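You operate a simulated robot arm through the tools that you are given. There is no shell and no other tool. Be economical: measure what you need, move in short steps, check, and stop when the job is done.

Carry out the task below with a simulated robot arm. There is one attempt and no reset: what you move stays moved.

TASK
Put things in order on the dining table. At the end: the cream cloth pad stands where the teal bell stood; the white little house is on the gold plain brass tray; the teal bell stands where the white little house stood; the blue vase stands where the cream cloth pad stood; whatever was shut is shut again. Leave all else as you found it, and nothing knocked over.
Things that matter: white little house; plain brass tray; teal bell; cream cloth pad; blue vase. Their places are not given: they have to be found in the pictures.

It is judged by the outcome, as a careful person would: the job done as asked, and still so three seconds after it is handed in. It fails if anything else is knocked over, pushed out of place, dropped, spilled or broken.

THE ROBOT
A 7-joint arm with a two-finger parallel gripper, fixed in place. Base frame: the origin is at the foot of the arm, x ahead of it, y to its left, z up; the work surface is at about z = 75. Lengths are in cm, angles in rad, forces in N, time in s.
With the tool pointing down near the work surface it reaches from about 30 to 68 cm from the base axis. Its first joint turns from -1.152 to 1.152 rad. Payload 1.57 kg.
Tool frame: the origin (TCP) lies between the finger pads and is the grasp point; the fingertips stand 3 cm ahead of it; z points along the fingers, y is the line along which they close. The gripper opens to 11 cm. The fingers are 2.4 cm wide and 1.2 cm thick; the gripper's body (4.8 by 11.2 cm) begins 7.8 cm behind the TCP.
Orientation is told as [roll, pitch, yaw] about the base's x, y, z axes, in that order, counted from this pose: with the fingers straight down and closing along the base's y, the tool's x points along the base's -x, its y along +y and its z along -z.

THE INTERFACE
- The arm moves only by the tool move_arm. Its argument "series" is a list that holds one entry, the list of rows, each a list of 7 numbers: the gripper command, from -1 (shut) to 1 (fully open), values between in proportion, then the shift along the base's x, y, z in units of 25 mm (1.0 is 25 mm), then the turn, a rotation vector about the base's x, y, z in units of 6 degrees (1.0 is 6 degrees). In form: [[[grip, x, y, z, ax, ay, az], ...]]. A call has 1 to 8 rows; each row shifts and turns the commanded pose from where the row before left it. A call with a number of a shift or a turn outside -1 to 1 is refused whole. A row lasts 0.2 s, in which the tool goes at most 5 cm and 0.15 rad; a call with a longer step from one row to the next is refused whole, and so is a gripper value outside its range. A pose out of reach is approached as far as the arm can. The call stops where the force on the tool passes 40 N (or 10 N more than at its start, if that is more) or the arm is blocked; 0.2 s more then pass. The fingers move at their own pace (about 10.8 cm/s each) and stop on an object; they squeeze with about 32 N. The grip force told is the motor's: it shows also when the fingers shut on nothing. Time passes only in rows, and 0.2 s behind the last, so rows that do not move let the fingers close. It gives the time, the measured TCP pose, the force on the tool (base axes), the opening and the grip force at its end, in the units of the frame above (readings bear some noise).
- Cameras (640 x 400 px; columns grow to the right, rows downward): "scene" is fixed at [16.37, -39.14, 141.47]; the picture's right is [0.79, -0.61, 0.00], its down [-0.36, -0.47, -0.80] and it looks along [0.49, 0.64, -0.60] (base axes); focal length 353 px, centre (320, 200). "wrist" rides on the gripper at [-3.6, 0, -8] in the tool frame; the picture's right is [0.00, -1.00, 0.00], its down [0.97, 0.00, -0.24] and it looks along [0.24, 0.00, 0.97] (tool axes); focal length 218 px, centre (320, 200).
- capture(camera): a new picture of that camera. No time passes.
- measure_at(camera, pixels): for up to 12 pixels [column, row] of the newest picture of that camera ("zoom" is the newest enlarged one), the place [x, y, z] in the base frame of the surface seen there, good to about 0.2 cm, but the place of the scene camera against the robot may be out by one fixed shift of up to 1.8 cm in any direction. No time passes.
- zoom(camera, box): a new picture of the part [left, top, right, bottom] of that camera's present view, enlarged. No time passes.
- hand_in(): hands the job in; it is judged then, once.

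Work in short steps. Measure before you move; look again where a grasp or a placing could have gone wrong, and mend it. You have 80 turns and 34 pictures in all, the two below and enlarged ones among them. Open the gripper and draw the arm clear of the work before you hand the job in, unless the task says otherwise; then end with one line.

The tools are called as name(argument=value, ...) on one line, values as JSON. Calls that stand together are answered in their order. move_arm: Moves the arm, as the interface text tells. Its arguments: {"type":"object","properties":{"series":{"type":"array","items":{"type":"array","items":{"type":"array","items":{"type":"number"}}}}},"required":["series"]} The other tools are called the same way: capture (camera) takes a picture; measure_at (camera, pixels) gives the place of the surface under pixels of a picture; zoom (camera, box) takes an enlarged picture of a part of a camera's view; hand_in () hands the job in.

At the start:

```text
time_s: 0.0
tool_pos: [41.01, 4.87, 108.22]
tool_rot: [0.001, 0.001, 0.0]
wrist_force: [-1.5, -0.2, -0.6]
finger_gap: 11.0
finger_force: 0.1
```

scene: 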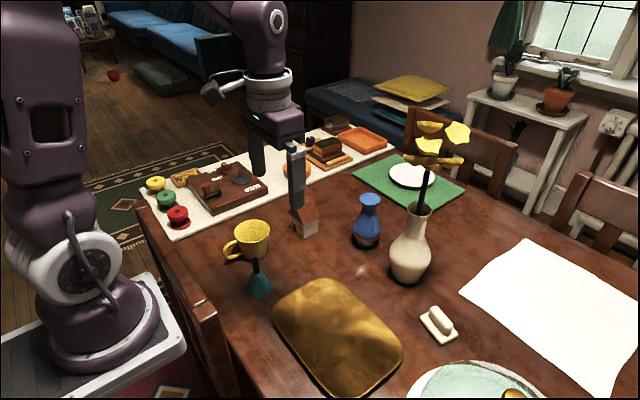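
wrist: 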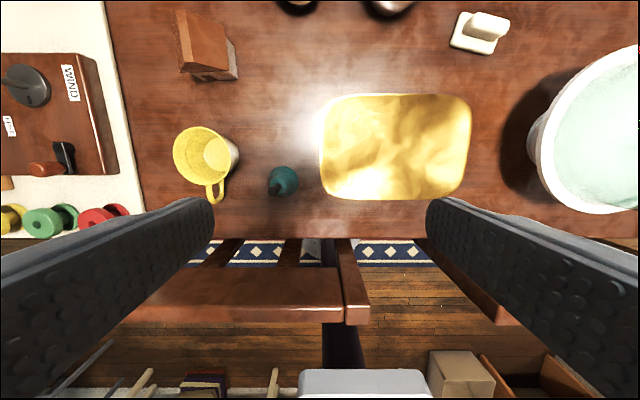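

The wrist picture shows the house at (208,45), cup (205,157), bell (283,180), tray (395,145), pad (480,32). I zoom and measure them.

zoom(camera="scene", box=[210, 170, 470, 350])

measure_at(camera="wrist", pixels=[[205, 45], [230, 65], [195, 72], [283, 180], [275, 190], [300, 185], [330, 110], [460, 185], [395, 145], [487, 25], [470, 45], [296, 5]])

measure_at(camera="scene", pixels=[[258, 285], [257, 268], [305, 215], [310, 228], [297, 228], [367, 200], [367, 240], [438, 318], [430, 330], [452, 335], [335, 335], [255, 240]])

```text
2.22 times, centred on (340, 260) of scene
```

zoom: 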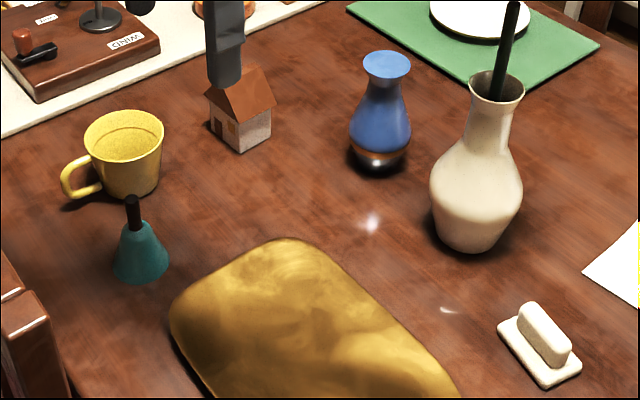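

```text
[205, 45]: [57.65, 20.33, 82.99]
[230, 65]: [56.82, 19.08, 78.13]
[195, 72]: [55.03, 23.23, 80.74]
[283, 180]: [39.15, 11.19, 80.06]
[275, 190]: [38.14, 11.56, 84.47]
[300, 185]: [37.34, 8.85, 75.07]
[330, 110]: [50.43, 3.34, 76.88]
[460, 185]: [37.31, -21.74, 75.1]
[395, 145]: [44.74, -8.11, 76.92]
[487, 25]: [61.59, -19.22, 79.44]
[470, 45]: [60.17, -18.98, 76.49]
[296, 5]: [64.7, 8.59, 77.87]
```

```text
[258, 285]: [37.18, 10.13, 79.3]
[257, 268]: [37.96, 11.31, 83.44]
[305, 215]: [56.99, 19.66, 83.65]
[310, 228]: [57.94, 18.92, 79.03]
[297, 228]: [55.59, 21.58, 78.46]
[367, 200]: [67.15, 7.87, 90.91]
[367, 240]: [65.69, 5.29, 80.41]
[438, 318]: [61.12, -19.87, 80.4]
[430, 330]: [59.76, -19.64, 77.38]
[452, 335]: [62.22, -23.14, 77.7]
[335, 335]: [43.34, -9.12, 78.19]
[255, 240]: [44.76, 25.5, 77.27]
```

I move above the house/vase area for a closer look.

move_arm(series=[[[1, 0.9, 0.8, -0.3, 0, 0, 0], [1, 0.9, 0.8, -0.3, 0, 0, 0], [1, 0.9, 0.8, -0.3, 0, 0, 0], [1, 0.9, 0.8, -0.3, 0, 0, 0], [1, 0.9, 0.8, -0.3, 0, 0, 0], [1, 0.5, 0.8, -0.3, 0, 0, 0]]])

capture(camera="wrist")

```text
time_s: 1.4
tool_pos: [54.07, 16.98, 103.56]
tool_rot: [-0.002, 0.001, 0.001]
wrist_force: [-0.3, -0.3, 0.6]
finger_gap: 10.99
finger_force: 0.1
```

```text
30 pictures are left
```

wrist: 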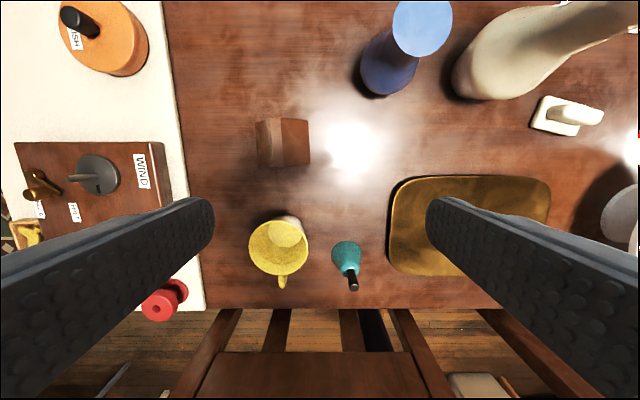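

House now at (283,142), ridge nearly along x. Measuring its corners and the other objects.

zoom(camera="wrist", box=[220, 80, 380, 180])

measure_at(camera="wrist", pixels=[[282, 121], [286, 163], [260, 125], [261, 164], [306, 123], [308, 162], [346, 255], [353, 285], [425, 30], [392, 75], [375, 93], [565, 112]])

```text
4.00 times, centred on (300, 130) of wrist
```

zoom: 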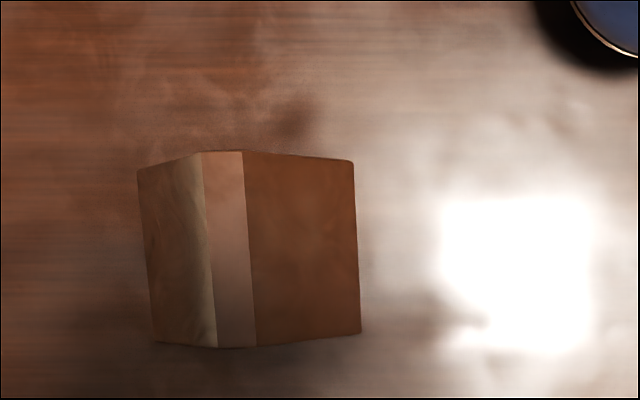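

```text
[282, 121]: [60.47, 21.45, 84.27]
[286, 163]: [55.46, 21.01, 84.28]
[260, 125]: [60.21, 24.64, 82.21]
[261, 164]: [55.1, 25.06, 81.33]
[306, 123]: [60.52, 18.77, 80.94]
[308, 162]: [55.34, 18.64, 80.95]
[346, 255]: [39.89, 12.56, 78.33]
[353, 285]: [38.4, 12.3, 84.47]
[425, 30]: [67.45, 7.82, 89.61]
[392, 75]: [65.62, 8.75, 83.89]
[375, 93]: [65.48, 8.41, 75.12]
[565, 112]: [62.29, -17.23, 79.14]
```

House centre ≈ (57.9, 21.8), yaw ≈ +0.08, eaves z≈81, top 84.3. I go over it, turn slightly, and descend.

move_arm(series=[[[1, 0.76, 0.96, 0, 0, 0, 0.8], [1, 0.76, 0.96, -0.5, 0, 0, 0], [1, 0, 0, -1, 0, 0, 0], [1, 0, 0, -1, 0, 0, 0], [1, 0, 0, -1, 0, 0, 0], [1, 0, 0, -1, 0, 0, 0]]])

capture(camera="wrist")

```text
time_s: 2.8
tool_pos: [57.39, 21.66, 92.39]
tool_rot: [-0.001, -0.002, 0.083]
wrist_force: [0.1, 0.1, 0.2]
finger_gap: 10.99
finger_force: 0.1
```

```text
28 pictures are left
```

wrist: 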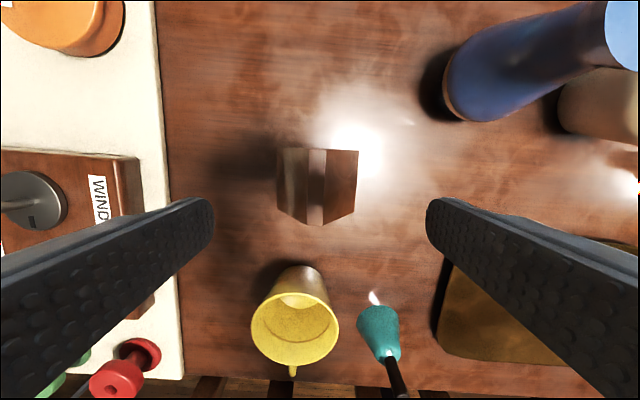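

House is centred between the fingers; I check the clearance to the brown box on the left and the house's x extents.

measure_at(camera="wrist", pixels=[[130, 165], [318, 151], [316, 222], [280, 150], [356, 152], [280, 205], [354, 208], [135, 200], [116, 170]])

```text
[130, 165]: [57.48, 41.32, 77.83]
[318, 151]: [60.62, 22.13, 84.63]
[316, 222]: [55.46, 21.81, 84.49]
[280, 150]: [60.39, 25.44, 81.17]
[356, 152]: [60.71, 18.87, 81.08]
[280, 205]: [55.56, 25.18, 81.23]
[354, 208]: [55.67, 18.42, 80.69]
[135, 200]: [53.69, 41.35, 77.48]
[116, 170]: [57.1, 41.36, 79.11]
```

Clear. Descend to TCP z≈80 and close.

move_arm(series=[[[1, 0.24, 0.12, -1, 0, 0, 0], [1, 0, 0, -1, 0, 0, 0], [1, 0, 0, -1, 0, 0, 0], [1, 0, 0, -1, 0, 0, 0], [1, 0, 0, -0.9, 0, 0, 0], [-1, 0, 0, 0, 0, 0, 0], [-1, 0, 0, 0, 0, 0, 0], [-1, 0, 0, 0, 0, 0, 0]]])

```text
time_s: 4.6
tool_pos: [57.8, 22.06, 79.93]
tool_rot: [0.001, -0.001, 0.084]
wrist_force: [-0.2, -0.8, -0.2]
finger_gap: 7.34
finger_force: 31.4
```

Gripped (gap 7.3). Lift and check.

move_arm(series=[[[-1, 0, 0, 0.5, 0, 0, 0], [-1, 0, 0, 1, 0, 0, 0], [-1, 0, 0, 1, 0, 0, 0], [-1, 0, 0, 1, 0, 0, 0], [-1, 0, 0, 1, 0, 0, 0], [-1, 0, 0, 1, 0, 0, 0]]])

move_arm(series=[[[-1, -0.4, -1, 0, 0, 0, 0], [-1, -0.4, -1, 0, 0, 0, 0], [-1, -0.4, -1, 0, 0, 0, 0], [-1, -0.4, -1, 0, 0, 0, 0], [-1, -0.4, -1, 0, 0, 0, 0], [-1, -0.4, -1, 0, 0, 0, -0.8], [-1, -0.4, -1, 0, 0, 0, 0], [-1, -0.4, -1, 0, 0, 0, 0]]])

capture(camera="wrist")

```text
time_s: 6.0
tool_pos: [57.81, 21.99, 93.79]
tool_rot: [-0.002, 0.0, 0.085]
wrist_force: [0.2, -0.4, -1.2]
finger_gap: 7.27
finger_force: 31.7
```

```text
time_s: 7.8
tool_pos: [49.8, 2.16, 93.98]
tool_rot: [-0.001, -0.002, -0.001]
wrist_force: [0.4, -1.1, -3.1]
finger_gap: 7.31
finger_force: 32.2
```

```text
27 pictures are left
```

wrist: 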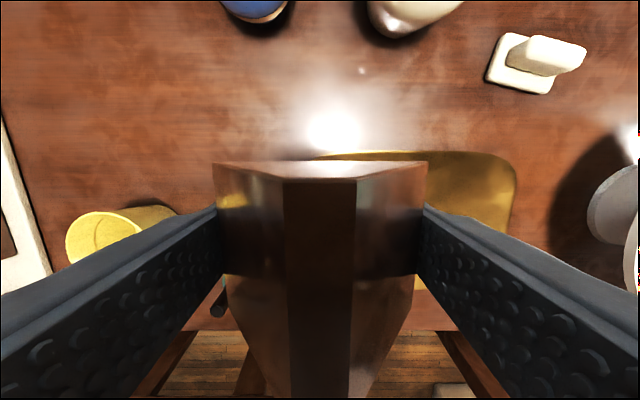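

House is held upright. Measure the tray's edges.

measure_at(camera="wrist", pixels=[[450, 156], [512, 200], [490, 185], [450, 180], [475, 215], [514, 68], [553, 54]])

move_arm(series=[[[-1, -0.4, -1, 0, 0, 0, 0], [-1, -0.4, -1, 0, 0, 0, 0], [-1, -0.4, -1, 0, 0, 0, 0], [-1, -0.4, -1, 0, 0, 0, 0]]])

capture(camera="scene")

```text
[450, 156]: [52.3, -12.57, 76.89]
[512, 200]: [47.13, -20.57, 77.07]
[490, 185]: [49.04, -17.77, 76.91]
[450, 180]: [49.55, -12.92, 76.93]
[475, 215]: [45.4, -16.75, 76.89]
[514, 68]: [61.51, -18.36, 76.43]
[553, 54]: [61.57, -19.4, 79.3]
```

```text
time_s: 8.8
tool_pos: [45.93, -7.97, 93.73]
tool_rot: [-0.001, 0.0, -0.001]
wrist_force: [0.3, -0.6, -3.2]
finger_gap: 7.27
finger_force: 32.2
```

```text
26 pictures are left
```

scene: 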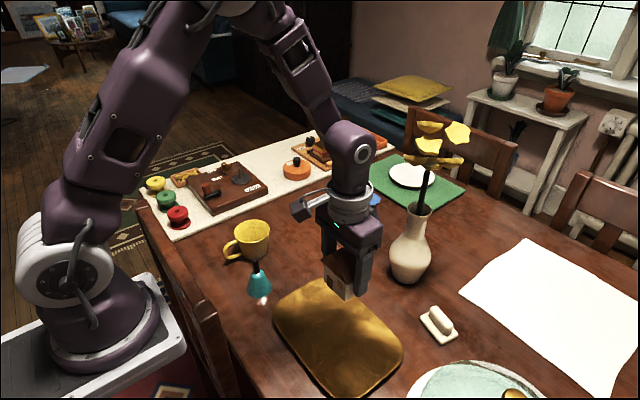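

Over the tray centre. Tray top is z≈76.9, so release near TCP z≈81.9.

move_arm(series=[[[-1, 0, 0, -1, 0, 0, 0], [-1, 0, 0, -1, 0, 0, 0], [-1, 0, 0, -1, 0, 0, 0], [-1, 0, 0, -1, 0, 0, 0], [-1, 0, 0, -0.5, 0, 0, 0], [-1, 0, 0, -0.2, 0, 0, 0], [-1, 0, 0, 0, 0, 0, 0]]])

```text
time_s: 10.4
tool_pos: [46.06, -7.93, 81.82]
tool_rot: [-0.001, 0.001, 0.001]
wrist_force: [0.4, -0.1, -2.5]
finger_gap: 7.28
finger_force: 31.5
```

move_arm(series=[[[-1, 0, 0, -0.07, 0, 0, 0], [-1, 0, 0, -0.05, 0, 0, 0]]])

```text
time_s: 11.0
tool_pos: [46.06, -7.92, 81.72]
tool_rot: [0.002, -0.004, 0.0]
wrist_force: [1.3, -4.2, 14.3]
finger_gap: 7.27
finger_force: 32.1
```

Contact (14 N). Open and rise.

move_arm(series=[[[0.6, 0, 0, 0, 0, 0, 0], [1, 0, 0, 0, 0, 0, 0], [1, 0, 0, 0, 0, 0, 0], [1, 0, 0, 1, 0, 0, 0], [1, 0, 0, 1, 0, 0, 0], [1, 0, 0, 1, 0, 0, 0], [1, 0, 0, 1, 0, 0, 0], [1, 0, 0, 1, 0, 0, 0]]])

move_arm(series=[[[1, -0.2, 1, 0.3, 0, 0, 0], [1, -0.2, 1, 0, 0, 0, 0], [1, -0.2, 1, 0, 0, 0, 0], [1, -0.2, 1, 0, 0, 0, 0], [1, -0.2, 1, 0, 0, 0, 0], [1, -0.2, 1, 0, 0, 0, 0], [1, -0.3, 1, 0, 0, 0, 0], [1, -0.3, 1, 0, 0, 0, 0]]])

capture(camera="wrist")

```text
time_s: 12.8
tool_pos: [45.93, -7.97, 94.24]
tool_rot: [0.0, -0.001, 0.0]
wrist_force: [-0.1, -0.1, 0.0]
finger_gap: 11.02
finger_force: 0.0
```

```text
time_s: 14.6
tool_pos: [41.77, 12.19, 94.9]
tool_rot: [0.0, 0.001, -0.002]
wrist_force: [0.0, -0.9, 0.1]
finger_gap: 11.0
finger_force: 0.0
```

```text
25 pictures are left
```

wrist: 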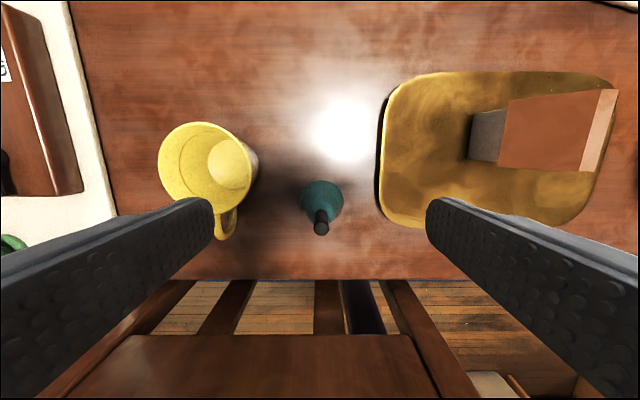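

House stands on the tray. Now the bell; measure its handle and base and the cup handle.

measure_at(camera="wrist", pixels=[[321, 228], [320, 213], [320, 185], [302, 200], [341, 200], [320, 181], [228, 232], [255, 180], [232, 208], [310, 220], [331, 220]])

zoom(camera="wrist", box=[200, 150, 360, 250])

```text
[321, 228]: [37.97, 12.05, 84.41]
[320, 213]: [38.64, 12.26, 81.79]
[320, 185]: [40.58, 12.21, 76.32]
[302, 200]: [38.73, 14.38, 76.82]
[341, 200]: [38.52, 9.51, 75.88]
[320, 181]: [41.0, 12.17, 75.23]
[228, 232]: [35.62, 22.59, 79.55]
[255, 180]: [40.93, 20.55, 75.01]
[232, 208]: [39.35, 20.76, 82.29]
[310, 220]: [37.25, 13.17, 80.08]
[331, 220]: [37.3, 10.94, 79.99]
```

```text
4.00 times, centred on (280, 200) of wrist
```

zoom: 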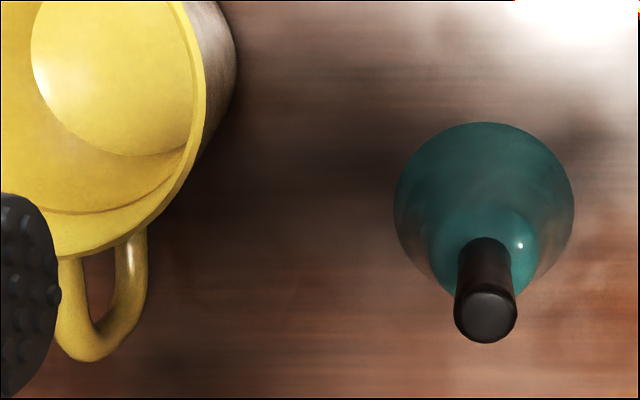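

Bell axis ≈ (38.2, 12.1), handle z 80.5–84.6. Narrow the gripper to ~6 cm to stay clear of the cup, descend to TCP z 83.8.

move_arm(series=[[[0.1, -0.7, -0.03, 0, 0, 0, 0], [0.1, -0.7, -0.03, 0, 0, 0, 0], [0.1, 0, 0, -1, 0, 0, 0], [0.1, 0, 0, -1, 0, 0, 0], [0.1, 0, 0, -1, 0, 0, 0], [0.1, 0, 0, -0.7, 0, 0, 0], [0.1, 0, 0, 0, 0, 0, 0]]])

capture(camera="wrist")

```text
time_s: 16.2
tool_pos: [38.19, 12.03, 85.75]
tool_rot: [0.0, 0.001, -0.001]
wrist_force: [-1.2, 0.2, -0.7]
finger_gap: 6.04
finger_force: 0.1
```

```text
23 pictures are left
```

wrist: 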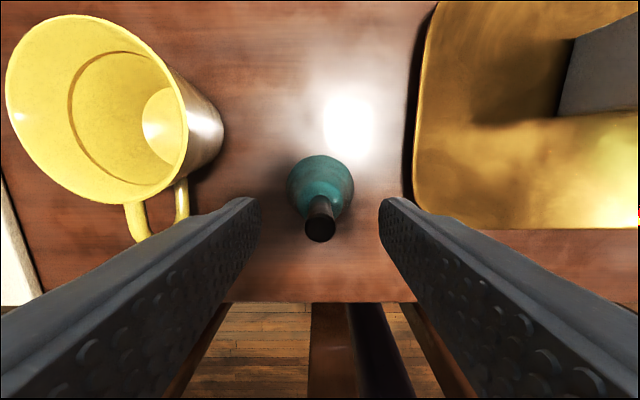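

measure_at(camera="wrist", pixels=[[320, 230], [310, 228], [331, 228], [320, 240], [320, 218], [320, 156], [288, 185], [354, 188]])

move_arm(series=[[[0.1, 0, 0, -0.75, 0, 0, 0], [-0.5, 0, 0, 0, 0, 0, 0], [-1, 0, 0, 0, 0, 0, 0], [-1, 0, 0, 0, 0, 0, 0]]])

```text
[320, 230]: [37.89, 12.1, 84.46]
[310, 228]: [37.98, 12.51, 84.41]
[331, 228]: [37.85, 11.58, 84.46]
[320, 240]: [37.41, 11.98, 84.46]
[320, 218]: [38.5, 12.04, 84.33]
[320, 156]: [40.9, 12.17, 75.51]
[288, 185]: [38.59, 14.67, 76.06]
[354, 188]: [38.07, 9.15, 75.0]
```

```text
time_s: 17.2
tool_pos: [37.98, 11.88, 83.8]
tool_rot: [0.0, -0.001, -0.001]
wrist_force: [0.3, -0.8, -0.1]
finger_gap: 1.43
finger_force: 30.5
```

Gripped the handle (gap 1.43). Lift and carry to the house's old place (58.0, 22.0).

move_arm(series=[[[-1, 0, 0, 0.5, 0, 0, 0], [-1, 0, 0, 1, 0, 0, 0], [-1, 0, 0, 1, 0, 0, 0], [-1, 0, 0, 1, 0, 0, 0], [-1, 0, 0, 1, 0, 0, 0], [-1, 0, 0, 1, 0, 0, 0]]])

move_arm(series=[[[-1, 1, 0.5, 0, 0, 0, 0], [-1, 1, 0.5, 0, 0, 0, 0], [-1, 1, 0.5, 0, 0, 0, 0], [-1, 1, 0.5, 0, 0, 0, 0], [-1, 1, 0.5, 0, 0, 0, 0], [-1, 1, 0.5, 0, 0, 0, 0], [-1, 1, 0.5, 0, 0, 0, 0], [-1, 1, 0.5, 0, 0, 0, 0]]])

capture(camera="wrist")

```text
time_s: 18.6
tool_pos: [37.83, 11.81, 97.52]
tool_rot: [0.0, 0.0, -0.001]
wrist_force: [-0.4, 1.3, -1.2]
finger_gap: 1.43
finger_force: 30.6
```

```text
time_s: 20.4
tool_pos: [58.06, 22.17, 97.54]
tool_rot: [0.0, 0.001, 0.002]
wrist_force: [0.6, 0.1, -0.1]
finger_gap: 1.42
finger_force: 30.4
```

```text
22 pictures are left
```

wrist: 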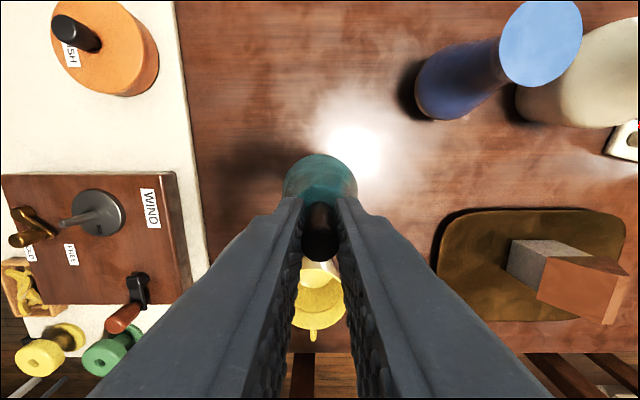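

Bell held straight. Lower to just above the table, then feel for contact.

move_arm(series=[[[-1, 0, -0.05, -1, 0, 0, 0], [-1, 0, 0, -1, 0, 0, 0], [-1, 0, 0, -1, 0, 0, 0], [-1, 0, 0, -1, 0, 0, 0], [-1, 0, 0, -1, 0, 0, 0], [-1, 0, 0, -0.4, 0, 0, 0], [-1, 0, 0, 0, 0, 0, 0]]])

move_arm(series=[[[-1, 0, 0, -0.06, 0, 0, 0], [-1, 0, 0, -0.04, 0, 0, 0]]])

```text
time_s: 22.0
tool_pos: [57.88, 21.98, 84.02]
tool_rot: [0.001, 0.0, 0.0]
wrist_force: [-1.1, -0.2, -1.1]
finger_gap: 1.43
finger_force: 30.5
```

```text
time_s: 22.6
tool_pos: [57.88, 21.88, 83.97]
tool_rot: [-0.002, -0.001, 0.001]
wrist_force: [-0.2, 0.3, -0.7]
finger_gap: 1.4
finger_force: 31.0
```

move_arm(series=[[[-1, 0, 0, -0.06, 0, 0, 0], [-1, 0, 0, -0.04, 0, 0, 0]]])

```text
time_s: 23.2
tool_pos: [58.0, 21.81, 83.66]
tool_rot: [0.0, 0.0, -0.001]
wrist_force: [-4.2, -2.6, 12.1]
finger_gap: 1.43
finger_force: 30.5
```

Contact. Open and rise, then go toward the pad.

move_arm(series=[[[-0.2, 0, 0, 0, 0, 0, 0], [0.1, 0, 0, 0, 0, 0, 0], [0.1, 0, 0, 0, 0, 0, 0], [0.1, 0, 0, 1, 0, 0, 0], [0.1, 0, 0, 1, 0, 0, 0], [0.1, 0, 0, 1, 0, 0, 0], [0.1, 0, 0, 1, 0, 0, 0], [0.1, 0, 0, 1, 0, 0, 0]]])

move_arm(series=[[[0.1, -0.4, -1, 1, 0, 0, 0], [0.1, -0.4, -1, 1, 0, 0, 0], [0.1, -0.4, -1, 0, 0, 0, 0], [0.1, -0.4, -1, 0, 0, 0, 0], [0.1, -0.4, -1, 0, 0, 0, 0], [0.1, -0.4, -1, 0, 0, 0, 0], [0.1, 0, -1, 0, 0, 0, 0], [0.1, 0, -1, 0, 0, 0, 0]]])

capture(camera="scene")

```text
time_s: 25.0
tool_pos: [57.9, 21.63, 95.99]
tool_rot: [0.001, 0.0, 0.001]
wrist_force: [-0.4, -0.3, 0.5]
finger_gap: 6.07
finger_force: 0.1
```

```text
time_s: 26.8
tool_pos: [52.0, 1.7, 100.99]
tool_rot: [0.0, 0.0, 0.0]
wrist_force: [0.9, -0.4, -0.6]
finger_gap: 6.03
finger_force: 0.1
```

```text
21 pictures are left
```

scene: 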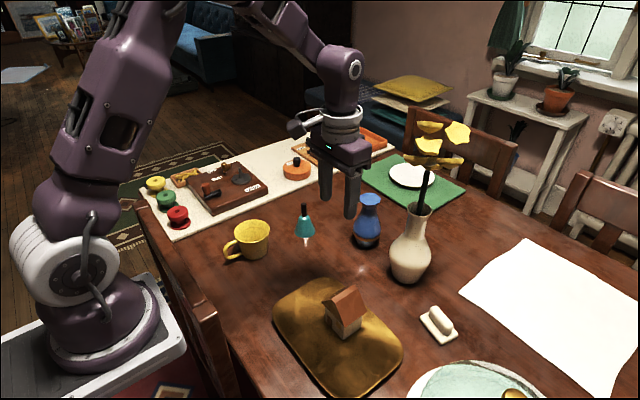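

Bell stands at (304,225). The flowers in the tall vase are a hazard; measure their extents.

measure_at(camera="scene", pixels=[[418, 210], [408, 270], [395, 250], [430, 250], [428, 175], [430, 126], [457, 135], [421, 160], [455, 160], [430, 145], [304, 225], [305, 208]])

zoom(camera="scene", box=[300, 110, 500, 360])

capture(camera="wrist")

```text
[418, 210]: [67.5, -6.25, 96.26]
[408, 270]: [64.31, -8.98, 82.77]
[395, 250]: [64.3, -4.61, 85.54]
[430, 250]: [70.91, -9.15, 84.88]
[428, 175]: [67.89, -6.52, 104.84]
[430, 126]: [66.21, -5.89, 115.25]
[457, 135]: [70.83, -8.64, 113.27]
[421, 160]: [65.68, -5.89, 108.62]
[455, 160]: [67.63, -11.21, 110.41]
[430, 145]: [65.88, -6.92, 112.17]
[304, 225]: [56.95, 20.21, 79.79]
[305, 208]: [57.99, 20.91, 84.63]
```

```text
1.60 times, centred on (400, 235) of scene
```

zoom: 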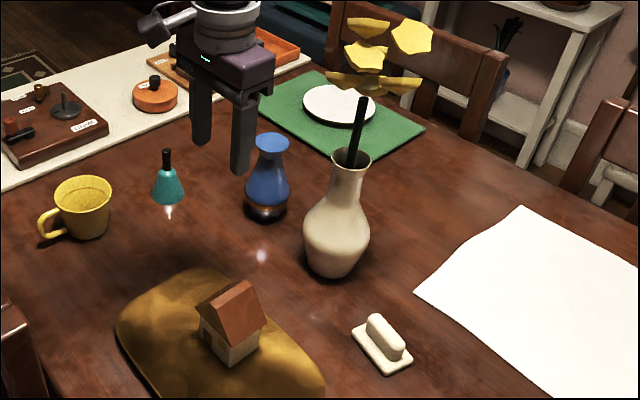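

```text
19 pictures are left
```

wrist: 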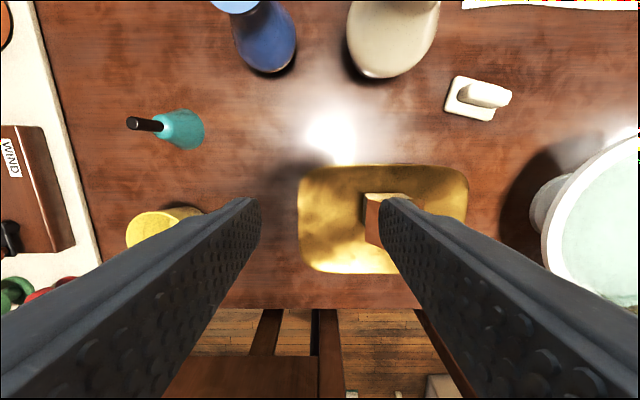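

Tall vase body ≈ (67.8,-6), flowers over x 65–71, y -4…-12, z>108. I approach the pad from low x.

move_arm(series=[[[0.1, 0, -1, 0, 0, 0, 0], [0.1, 0, -1, 0, 0, 0, 0], [0.1, 0, -1, 0, 0, 0, 0], [0.1, 0, -1, 0, 0, 0, 0], [0.1, 0, -1, 0, 0, 0, 0], [0.1, 0, -1, 0, 0, 0, 0], [0.1, 0.6, -1, -0.5, 0, 0, 0], [0.1, 0.6, -0.8, -0.5, 0, 0, 0]]])

zoom(camera="wrist", box=[200, 40, 440, 190])

```text
time_s: 28.6
tool_pos: [55.1, -17.86, 98.53]
tool_rot: [0.0, 0.001, 0.001]
wrist_force: [-0.3, -0.1, -0.9]
finger_gap: 6.05
finger_force: 0.1
```

```text
2.67 times, centred on (320, 115) of wrist
```

zoom: 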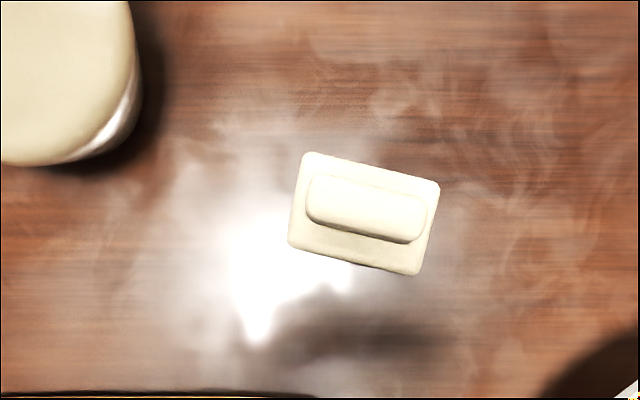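

measure_at(camera="zoom", pixels=[[305, 155], [437, 184], [291, 243], [417, 272], [312, 190], [420, 225], [365, 205], [318, 178], [425, 200], [310, 215], [408, 240], [355, 252]])

```text
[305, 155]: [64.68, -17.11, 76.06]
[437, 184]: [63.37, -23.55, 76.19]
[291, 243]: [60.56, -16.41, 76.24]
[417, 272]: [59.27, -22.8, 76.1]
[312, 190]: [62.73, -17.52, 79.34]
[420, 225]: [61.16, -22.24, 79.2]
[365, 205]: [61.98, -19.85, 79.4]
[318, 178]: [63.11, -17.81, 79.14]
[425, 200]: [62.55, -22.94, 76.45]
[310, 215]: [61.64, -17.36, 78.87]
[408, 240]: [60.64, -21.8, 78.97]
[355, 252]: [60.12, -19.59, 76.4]
```

Pad centre (62.0,-20.0), yaw ≈ -0.2, handle top z 79.4 over base top 76.3. I'll grip the handle's long ends: turn -0.2, open to ~8 cm, and descend partway.

move_arm(series=[[[0.45, 0.92, -0.28, 0, 0, 0, -0.95], [0.45, 0.92, -0.28, 0, 0, 0, -0.95], [0.45, 0.92, -0.28, 0, 0, 0, 0], [0.45, 0, 0, -1, 0, 0, 0], [0.45, 0, 0, -1, 0, 0, 0], [0.45, 0, 0, -1, 0, 0, 0], [0.45, 0, 0, -1, 0, 0, 0], [0.45, 0, 0, 0, 0, 0, 0]]])

capture(camera="wrist")

```text
time_s: 30.4
tool_pos: [61.65, -19.81, 88.53]
tool_rot: [-0.001, -0.001, -0.2]
wrist_force: [-0.9, 0.0, -0.1]
finger_gap: 7.96
finger_force: 0.1
```

```text
17 pictures are left
```

wrist: 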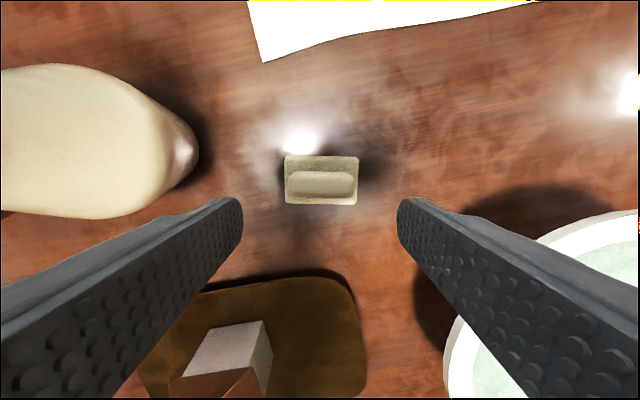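

Aligned; measure handle to fine-tune.

measure_at(camera="wrist", pixels=[[292, 184], [353, 184], [322, 173], [322, 194], [286, 157], [357, 157], [287, 203], [356, 203], [460, 300], [195, 175]])

```text
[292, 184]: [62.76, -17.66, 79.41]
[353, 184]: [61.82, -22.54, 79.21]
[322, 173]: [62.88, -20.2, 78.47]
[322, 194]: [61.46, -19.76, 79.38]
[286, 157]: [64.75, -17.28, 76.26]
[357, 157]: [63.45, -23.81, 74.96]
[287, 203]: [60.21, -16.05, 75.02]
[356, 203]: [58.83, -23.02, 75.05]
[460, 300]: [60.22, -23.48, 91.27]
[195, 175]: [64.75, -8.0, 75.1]
```

move_arm(series=[[[0.45, 0.2, -0.1, -1, 0, 0, 0], [0.45, 0, 0, -1, 0, 0, 0], [0.45, 0, 0, -1, 0, 0, 0], [0.45, 0, 0, -0.45, 0, 0, 0], [0.45, 0, 0, 0, 0, 0, 0], [-1, 0, 0, 0, 0, 0, 0], [-1, 0, 0, 0, 0, 0, 0], [-1, 0, 0, 0, 0, 0, 0]]])

```text
time_s: 32.2
tool_pos: [62.41, -20.24, 79.98]
tool_rot: [0.0, -0.001, -0.199]
wrist_force: [-0.1, -0.1, -0.7]
finger_gap: 5.46
finger_force: 31.8
```

Gripped (5.46). Lift, back off in x and carry.

move_arm(series=[[[-1, 0, 0, 0.5, 0, 0, 0], [-1, 0, 0, 1, 0, 0, 0], [-1, 0, 0, 1, 0, 0, 0], [-1, 0, 0, 1, 0, 0, 0], [-1, 0, 0, 1, 0, 0, 0], [-1, 0, 0, 1, 0, 0, 0], [-1, -1, 0, 0.7, 0, 0, 0], [-1, -1, 0, 0, 0, 0, 0]]])

move_arm(series=[[[-1, -1, 0, 0, 0, 0, 0], [-1, -1, 0.8, 0, 0, 0, 0], [-1, -0.9, 1, 0, 0, 0, 0.95], [-1, -0.8, 1, 0, 0, 0, 0.95], [-1, -0.8, 1, 0, 0, 0, 0], [-1, -0.8, 1, 0, 0, 0, 0], [-1, -0.8, 1, 0, 0, 0, 0], [-1, -0.7, 1, 0, 0, 0, 0]]])

move_arm(series=[[[-1, -0.3, 1, 0, 0, 0, 0], [-1, -0.3, 1, 0, 0, 0, 0], [-1, -0.2, 1, 0, 0, 0, 0], [-1, -0.2, 1, 0, 0, 0, 0], [-1, 0, 1, 0, 0, 0, 0], [-1, 0, 1, 0, 0, 0, 0]]])

capture(camera="wrist")

```text
time_s: 34.0
tool_pos: [57.21, -19.93, 95.58]
tool_rot: [0.0, 0.001, -0.198]
wrist_force: [0.1, -0.2, -0.1]
finger_gap: 5.48
finger_force: 31.7
```

```text
time_s: 35.8
tool_pos: [40.35, -2.75, 95.44]
tool_rot: [0.001, -0.001, 0.001]
wrist_force: [-1.0, -0.3, -0.7]
finger_gap: 5.47
finger_force: 32.6
```

```text
time_s: 37.2
tool_pos: [37.9, 12.06, 95.51]
tool_rot: [0.001, 0.0, -0.001]
wrist_force: [-0.1, 0.1, -0.2]
finger_gap: 5.5
finger_force: 31.9
```

```text
16 pictures are left
```

wrist: 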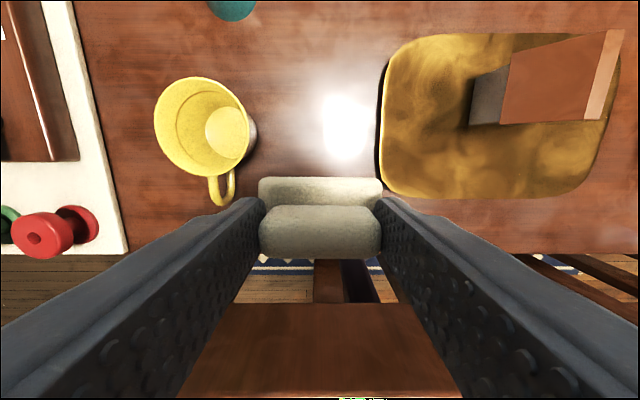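

Pad held level. Lower at (38.1,12.1).

move_arm(series=[[[-1, 0.1, 0, -1, 0, 0, 0], [-1, 0, 0, -1, 0, 0, 0], [-1, 0, 0, -1, 0, 0, 0], [-1, 0, 0, -1, 0, 0, 0], [-1, 0, 0, -1, 0, 0, 0], [-1, 0, 0, -1, 0, 0, 0], [-1, 0, 0, -0.1, 0, 0, 0], [-1, 0, 0, 0, 0, 0, 0]]])

move_arm(series=[[[-1, 0, 0, -0.08, 0, 0, 0], [-1, 0, 0, -0.04, 0, 0, 0]]])

```text
time_s: 39.0
tool_pos: [38.08, 11.82, 80.24]
tool_rot: [0.001, 0.0, -0.001]
wrist_force: [-0.6, 0.0, -1.0]
finger_gap: 5.47
finger_force: 32.3
```

```text
time_s: 39.6
tool_pos: [38.1, 11.94, 79.97]
tool_rot: [0.0, 0.001, 0.0]
wrist_force: [-0.4, -0.2, -0.9]
finger_gap: 5.48
finger_force: 32.2
```

move_arm(series=[[[-1, 0, 0, -0.04, 0, 0, 0], [-1, 0, 0, -0.04, 0, 0, 0]]])

```text
time_s: 40.2
tool_pos: [38.02, 11.95, 79.75]
tool_rot: [0.001, -0.001, 0.002]
wrist_force: [-2.3, 0.9, 37.2]
finger_gap: 5.49
finger_force: 31.6
```

Contact. Ease off slightly, open to ~7.5 cm, rise.

move_arm(series=[[[-1, 0, 0, 0.06, 0, 0, 0], [-0.2, 0, 0, 0, 0, 0, 0], [0.35, 0, 0, 0, 0, 0, 0], [0.35, 0, 0, 0, 0, 0, 0], [0.35, 0, 0, 1, 0, 0, 0], [0.35, 0, 0, 1, 0, 0, 0], [0.35, 0, 0, 1, 0, 0, 0], [0.35, 0, 0, 1, 0, 0, 0]]])

move_arm(series=[[[0.35, 1, -0.3, 1, 0, 0, 0], [0.35, 1, -0.3, 1, 0, 0, 0], [0.35, 1, -0.3, 1, 0, 0, 0], [0.35, 1, -0.3, 1, 0, 0, 0], [0.35, 1, -0.3, 0, 0, 0, 0], [0.35, 1, -0.3, 0, 0, 0, 0], [0.35, 0.8, 0, 0, 0, 0, 0]]])

capture(camera="wrist")

```text
time_s: 42.0
tool_pos: [38.24, 11.82, 89.78]
tool_rot: [0.0, 0.001, -0.001]
wrist_force: [-0.2, -0.9, -0.4]
finger_gap: 7.42
finger_force: 0.1
```

```text
time_s: 43.6
tool_pos: [54.97, 7.47, 100.02]
tool_rot: [0.0, 0.002, -0.002]
wrist_force: [-0.9, 0.2, 0.2]
finger_gap: 7.41
finger_force: 0.0
```

```text
15 pictures are left
```

wrist: 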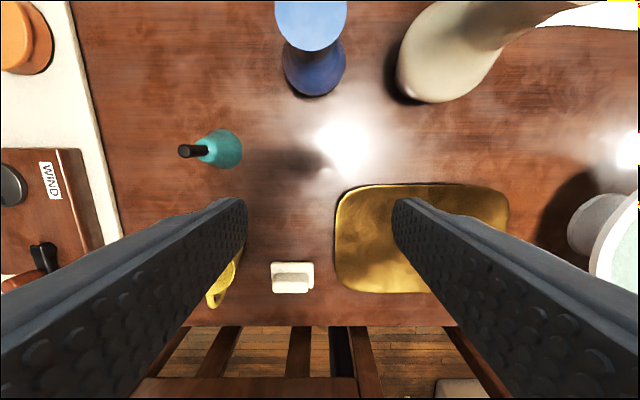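

Pad set down fine. Now the blue vase: measure its profile.

zoom(camera="scene", box=[330, 180, 410, 260])

measure_at(camera="wrist", pixels=[[311, 20], [278, 18], [345, 18], [311, 48], [314, 70], [314, 92], [284, 68], [345, 65], [292, 277], [274, 264], [312, 290], [311, 3]])

```text
5.00 times, centred on (370, 220) of scene
```

zoom: 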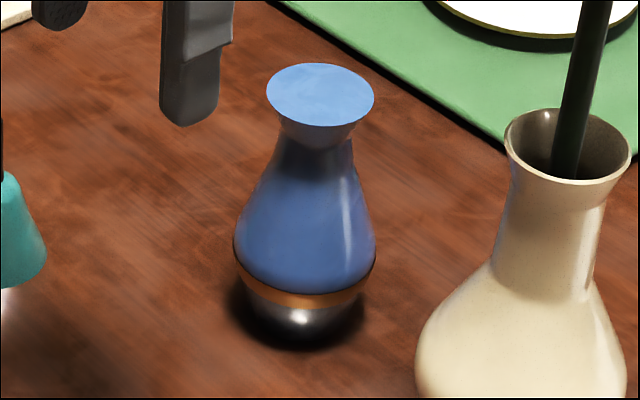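

```text
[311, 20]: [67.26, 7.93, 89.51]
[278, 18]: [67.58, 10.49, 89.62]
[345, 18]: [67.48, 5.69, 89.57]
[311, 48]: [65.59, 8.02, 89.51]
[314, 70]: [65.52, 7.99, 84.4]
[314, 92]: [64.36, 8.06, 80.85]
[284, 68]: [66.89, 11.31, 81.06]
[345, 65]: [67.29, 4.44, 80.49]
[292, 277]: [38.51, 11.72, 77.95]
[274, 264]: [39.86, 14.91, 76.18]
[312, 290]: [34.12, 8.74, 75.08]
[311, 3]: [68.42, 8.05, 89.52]
```

Vase axis ≈ (67.6, 8.0), widest ≈6.9 cm at z≈80, rim 4.9 cm at z 89.5. Move over it at height with gap ~9 cm and check reach.

move_arm(series=[[[0.65, 1, 0.04, 0, 0, 0, 0], [0.65, 1, 0.04, 0, 0, 0, 0], [0.65, 1, 0.04, 0, 0, 0, 0], [0.65, 1, 0.04, -0.5, 0, 0, 0], [0.65, 1, 0.04, -0.5, 0, 0, 0], [0.65, 0, 0, -1, 0, 0, 0], [0.65, 0, 0, 0, 0, 0, 0]]])

capture(camera="wrist")

capture(camera="scene")

```text
time_s: 45.2
tool_pos: [67.74, 7.81, 95.12]
tool_rot: [-0.001, 0.0, 0.001]
wrist_force: [0.7, -0.5, -0.3]
finger_gap: 9.09
finger_force: 0.0
```

```text
13 pictures are left
```

wrist: 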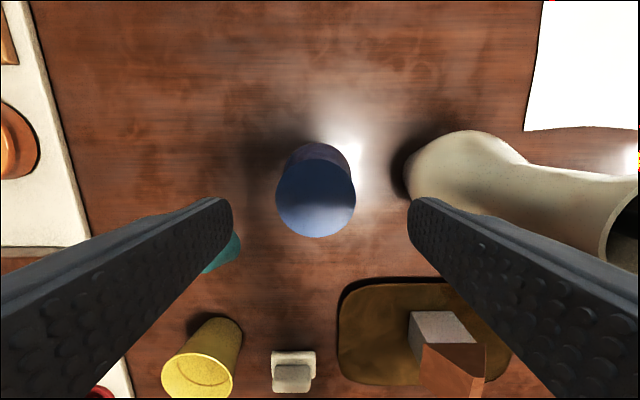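

```text
12 pictures are left
```

scene: 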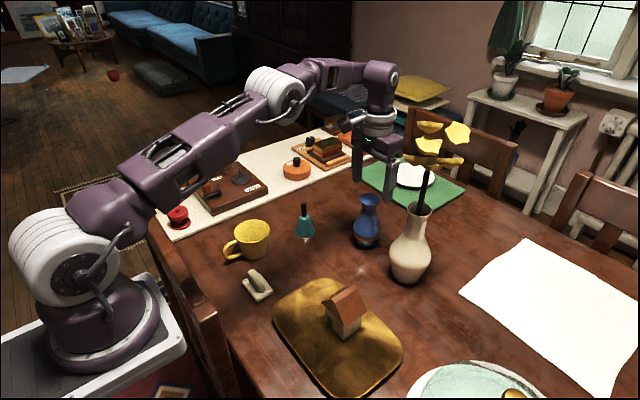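

Reach is fine. Measure the rim and the tall vase's near edge.

measure_at(camera="wrist", pixels=[[316, 198], [278, 198], [354, 198], [316, 160], [316, 235], [408, 165], [415, 185], [440, 200]])

```text
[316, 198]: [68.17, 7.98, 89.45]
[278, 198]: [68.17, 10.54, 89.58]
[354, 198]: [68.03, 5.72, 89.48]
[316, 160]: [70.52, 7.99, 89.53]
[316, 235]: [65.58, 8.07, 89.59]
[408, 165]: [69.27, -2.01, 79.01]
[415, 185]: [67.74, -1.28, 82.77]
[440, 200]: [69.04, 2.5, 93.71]
```

Centre (68.1, 8.0). Descend in stages.

move_arm(series=[[[0.65, 0.16, 0.08, -0.5, 0, 0, 0], [0.65, 0, 0, -1, 0, 0, 0], [0.65, 0, 0, -1, 0, 0, 0], [0.65, 0, 0, -1, 0, 0, 0], [0.65, 0, 0, -1, 0, 0, 0], [0.65, 0, 0, 0, 0, 0, 0]]])

```text
time_s: 46.6
tool_pos: [67.98, 8.15, 83.58]
tool_rot: [0.0, -0.001, 0.0]
wrist_force: [0.2, 0.2, 0.0]
finger_gap: 9.05
finger_force: 0.1
```

move_arm(series=[[[0.65, 0.04, -0.04, -0.5, 0, 0, 0], [0.65, 0, 0, 0, 0, 0, 0], [-0.2, 0, 0, 0, 0, 0, 0], [-1, 0, 0, 0, 0, 0, 0], [-1, 0, 0, 0, 0, 0, 0], [-1, 0, 0, 0, 0, 0, 0]]])

```text
time_s: 48.0
tool_pos: [67.9, 8.12, 82.45]
tool_rot: [0.002, 0.0, 0.0]
wrist_force: [0.6, 0.5, -0.4]
finger_gap: 7.53
finger_force: 32.0
```

Gripped at 7.5 cm. Lift gently and check.

move_arm(series=[[[-1, 0, 0, 0.3, 0, 0, 0], [-1, 0, 0, 0.5, 0, 0, 0], [-1, 0, 0, 0.7, 0, 0, 0], [-1, 0, 0, 0.7, 0, 0, 0]]])

zoom(camera="scene", box=[310, 120, 470, 280])

```text
time_s: 49.0
tool_pos: [67.97, 8.02, 87.99]
tool_rot: [0.001, 0.0, -0.001]
wrist_force: [-1.0, -0.5, -2.4]
finger_gap: 7.49
finger_force: 32.2
```

```text
2.50 times, centred on (390, 200) of scene
```

zoom: 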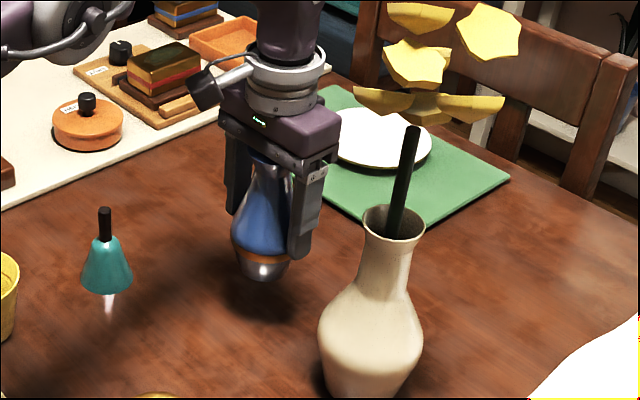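

Vase lifted upright. Raise, retract to x≈52.

move_arm(series=[[[-1, -0.3, 0.1, 0.9, 0, 0, 0], [-1, -0.7, 0.1, 0.9, 0, 0, 0], [-1, -0.9, 0.1, 0.9, 0, 0, 0], [-1, -0.9, 0, 0.9, 0, 0, 0], [-1, -0.9, 0, 0.4, 0, 0, 0], [-1, -0.9, 0, 0, 0, 0, 0], [-1, -0.9, 0, 0, 0, 0, 0], [-1, -0.9, 0, 0, 0, 0, 0]]])

move_arm(series=[[[-1, 0, -0.6, 0, 0, 0, 0], [-1, 0, -0.9, 0, 0, 0, 0], [-1, 0, -0.9, 0, 0, 0, 0], [-1, 0, -0.9, 0, 0, 0, 0], [-1, 0, -0.9, 0, 0, 0, 0], [-1, 0, -0.9, 0, 0, 0, 0], [-1, 0, -0.9, 0, 0, 0, 0], [-1, 0, -0.9, 0, 0, 0, 0]]])

move_arm(series=[[[-1, 0, -0.9, 0, 0, 0, 0], [-1, 0, -0.9, 0, 0, 0, 0], [-1, 0, -0.9, 0, 0, 0, 0], [-1, 0, -0.9, 0, 0, 0, 0], [-1, 0, -0.5, 0, 0, 0, 0]]])

capture(camera="wrist")

```text
time_s: 50.8
tool_pos: [52.08, 8.73, 97.89]
tool_rot: [0.0, 0.0, -0.001]
wrist_force: [-0.2, 0.0, -2.3]
finger_gap: 7.5
finger_force: 31.3
```

```text
time_s: 52.6
tool_pos: [51.91, -8.22, 97.91]
tool_rot: [-0.001, 0.0, 0.001]
wrist_force: [-0.8, -0.4, -1.6]
finger_gap: 7.49
finger_force: 31.6
```

```text
time_s: 53.8
tool_pos: [52.0, -18.34, 97.8]
tool_rot: [0.0, -0.001, 0.001]
wrist_force: [0.7, -0.4, -1.7]
finger_gap: 7.51
finger_force: 31.9
```

```text
10 pictures are left
```

wrist: 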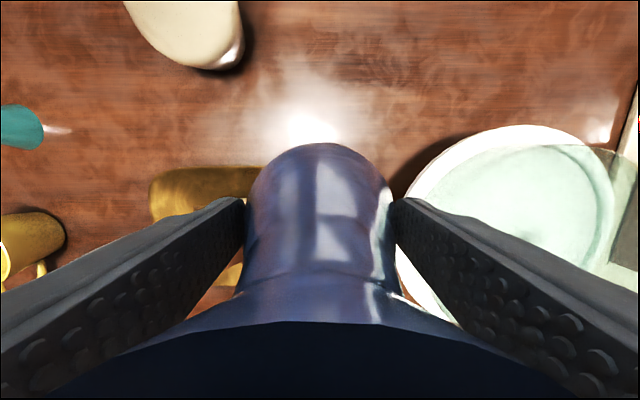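

Vase upright; move to (61.9,-20) and descend.

move_arm(series=[[[-1, 0.8, -0.16, 0, 0, 0, 0], [-1, 0.8, -0.17, 0, 0, 0, 0], [-1, 0.8, -0.17, 0, 0, 0, 0], [-1, 0.8, -0.17, 0, 0, 0, 0], [-1, 0.76, 0, 0, 0, 0, 0], [-1, 0, 0, -0.9, 0, 0, 0], [-1, 0, 0, -0.9, 0, 0, 0], [-1, 0, 0, -0.9, 0, 0, 0]]])

capture(camera="scene")

```text
time_s: 55.6
tool_pos: [61.99, -20.3, 91.19]
tool_rot: [0.0, 0.001, 0.0]
wrist_force: [-0.5, -0.1, -1.8]
finger_gap: 7.5
finger_force: 32.7
```

```text
9 pictures are left
```

scene: 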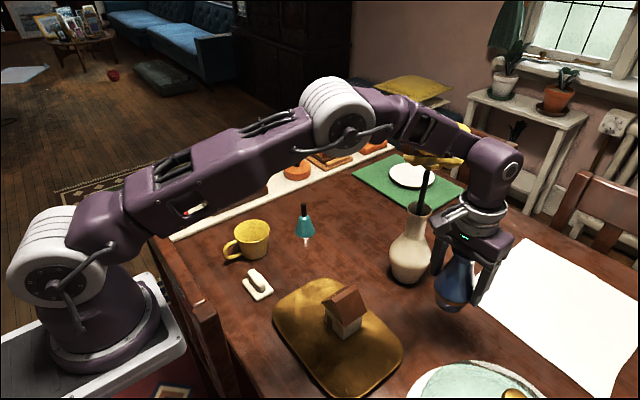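

Tall vase is undisturbed. Continue down and feel for contact (expected TCP z≈82.4).

move_arm(series=[[[-1, 0, 0.08, -0.9, 0, 0, 0], [-1, 0, 0, -0.9, 0, 0, 0], [-1, 0, 0, -0.9, 0, 0, 0], [-1, 0, 0, -0.6, 0, 0, 0], [-1, 0, 0, 0, 0, 0, 0]]])

move_arm(series=[[[-1, 0, 0, -0.06, 0, 0, 0], [-1, 0, 0, -0.04, 0, 0, 0]]])

```text
time_s: 56.8
tool_pos: [61.88, -20.13, 82.95]
tool_rot: [-0.002, 0.0, 0.0]
wrist_force: [0.3, 0.1, -2.0]
finger_gap: 7.51
finger_force: 31.6
```

```text
time_s: 57.4
tool_pos: [61.97, -20.23, 82.73]
tool_rot: [0.001, -0.001, -0.001]
wrist_force: [-0.4, 0.2, -2.6]
finger_gap: 7.53
finger_force: 31.6
```

move_arm(series=[[[-1, 0, 0.04, -0.06, 0, 0, 0], [-1, 0, 0, -0.04, 0, 0, 0]]])

```text
time_s: 58.0
tool_pos: [61.93, -20.11, 82.58]
tool_rot: [0.0, -0.001, -0.001]
wrist_force: [0.6, 0.6, -0.6]
finger_gap: 7.48
finger_force: 32.0
```

move_arm(series=[[[-1, 0, 0, -0.04, 0, 0, 0], [-1, 0, 0, -0.02, 0, 0, 0]]])

```text
time_s: 58.6
tool_pos: [62.07, -20.13, 82.4]
tool_rot: [-0.002, -0.001, 0.0]
wrist_force: [-6.0, 0.3, 19.5]
finger_gap: 7.53
finger_force: 31.6
```

Contact. Open to ~9.5 cm and rise straight.

move_arm(series=[[[-1, 0, 0, 0.02, 0, 0, 0], [0.5, 0, 0, 0, 0, 0, 0], [0.7, 0, 0, 0, 0, 0, 0], [0.7, 0, 0, 0.5, 0, 0, 0], [0.7, 0, 0, 1, 0, 0, 0], [0.7, 0, 0, 1, 0, 0, 0], [0.7, 0, 0, 1, 0, 0, 0], [0.7, 0, 0, 1, 0, 0, 0]]])

move_arm(series=[[[0.7, 0, 0, 0.8, 0, 0, 0], [0.7, -1, 0, 0.5, 0, 0, 0], [0.7, -1, 0, 0.5, 0, 0, 0], [0.7, -1, 0, 0.5, 0, 0, 0], [0.7, -1, 0.5, 0.5, 0, 0, 0], [0.7, -1, 1, 0.5, 0, 0, 0], [0.7, -1, 1, 0.5, 0, 0, 0], [0.7, -1, 1, 0, 0, 0, 0]]])

capture(camera="wrist")

capture(camera="scene")

```text
time_s: 60.4
tool_pos: [62.15, -20.06, 93.68]
tool_rot: [0.0, 0.002, 0.002]
wrist_force: [0.6, 0.4, 0.0]
finger_gap: 9.36
finger_force: 0.2
```

```text
time_s: 62.2
tool_pos: [44.47, -11.38, 103.0]
tool_rot: [0.0, 0.0, -0.001]
wrist_force: [-0.2, -0.1, -0.6]
finger_gap: 9.34
finger_force: 0.0
```

```text
8 pictures are left
```

wrist: 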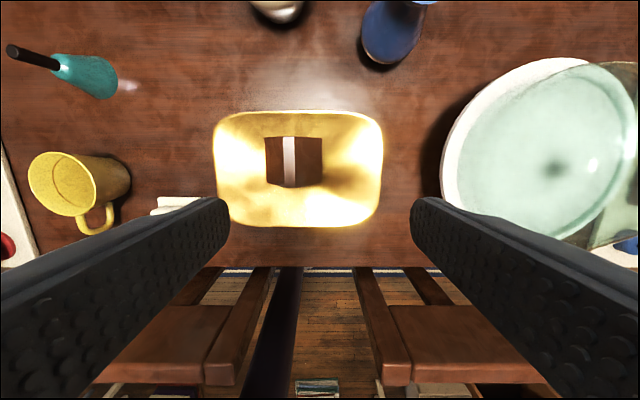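

```text
7 pictures are left
```

scene: 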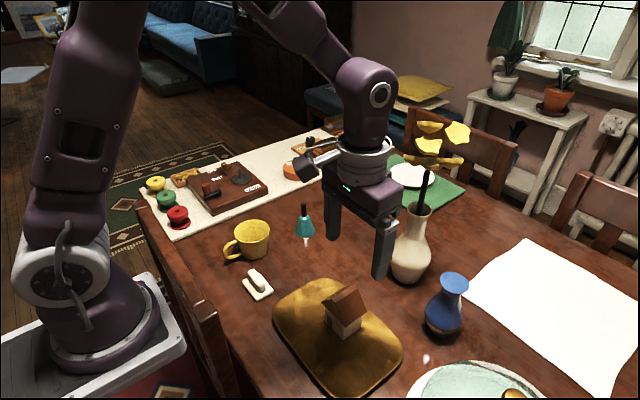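

Everything stands in its place: the house on the tray, bell at (304,222), pad at (257,285), vase at (445,305), flowers undisturbed. Raise the arm clear.

move_arm(series=[[[1, -0.5, 0.8, 0.8, 0, 0, 0], [1, -0.5, 0.8, 0.8, 0, 0, 0], [1, -0.3, 0.8, 0.4, 0, 0, 0], [1, 0, 0.8, 0, 0, 0, 0], [1, 0, 0, 0, 0, 0, 0]]])

capture(camera="wrist")

```text
time_s: 63.4
tool_pos: [41.32, -3.42, 107.87]
tool_rot: [0.0, -0.001, 0.0]
wrist_force: [-0.1, -0.7, 1.3]
finger_gap: 10.97
finger_force: 0.1
```

```text
6 pictures are left
```

wrist: 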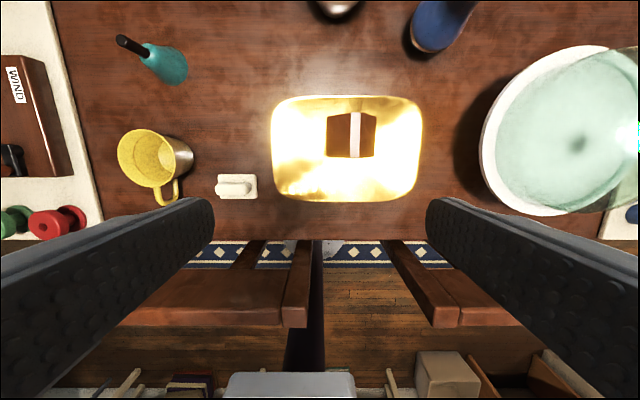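

hand_in()

```text
The job is handed in.
```

The job is done and handed in: the house is on the brass tray, the bell stands where the house was, the pad where the bell was, and the blue vase where the pad was; nothing was knocked over, and I saw nothing shut that needed opening.
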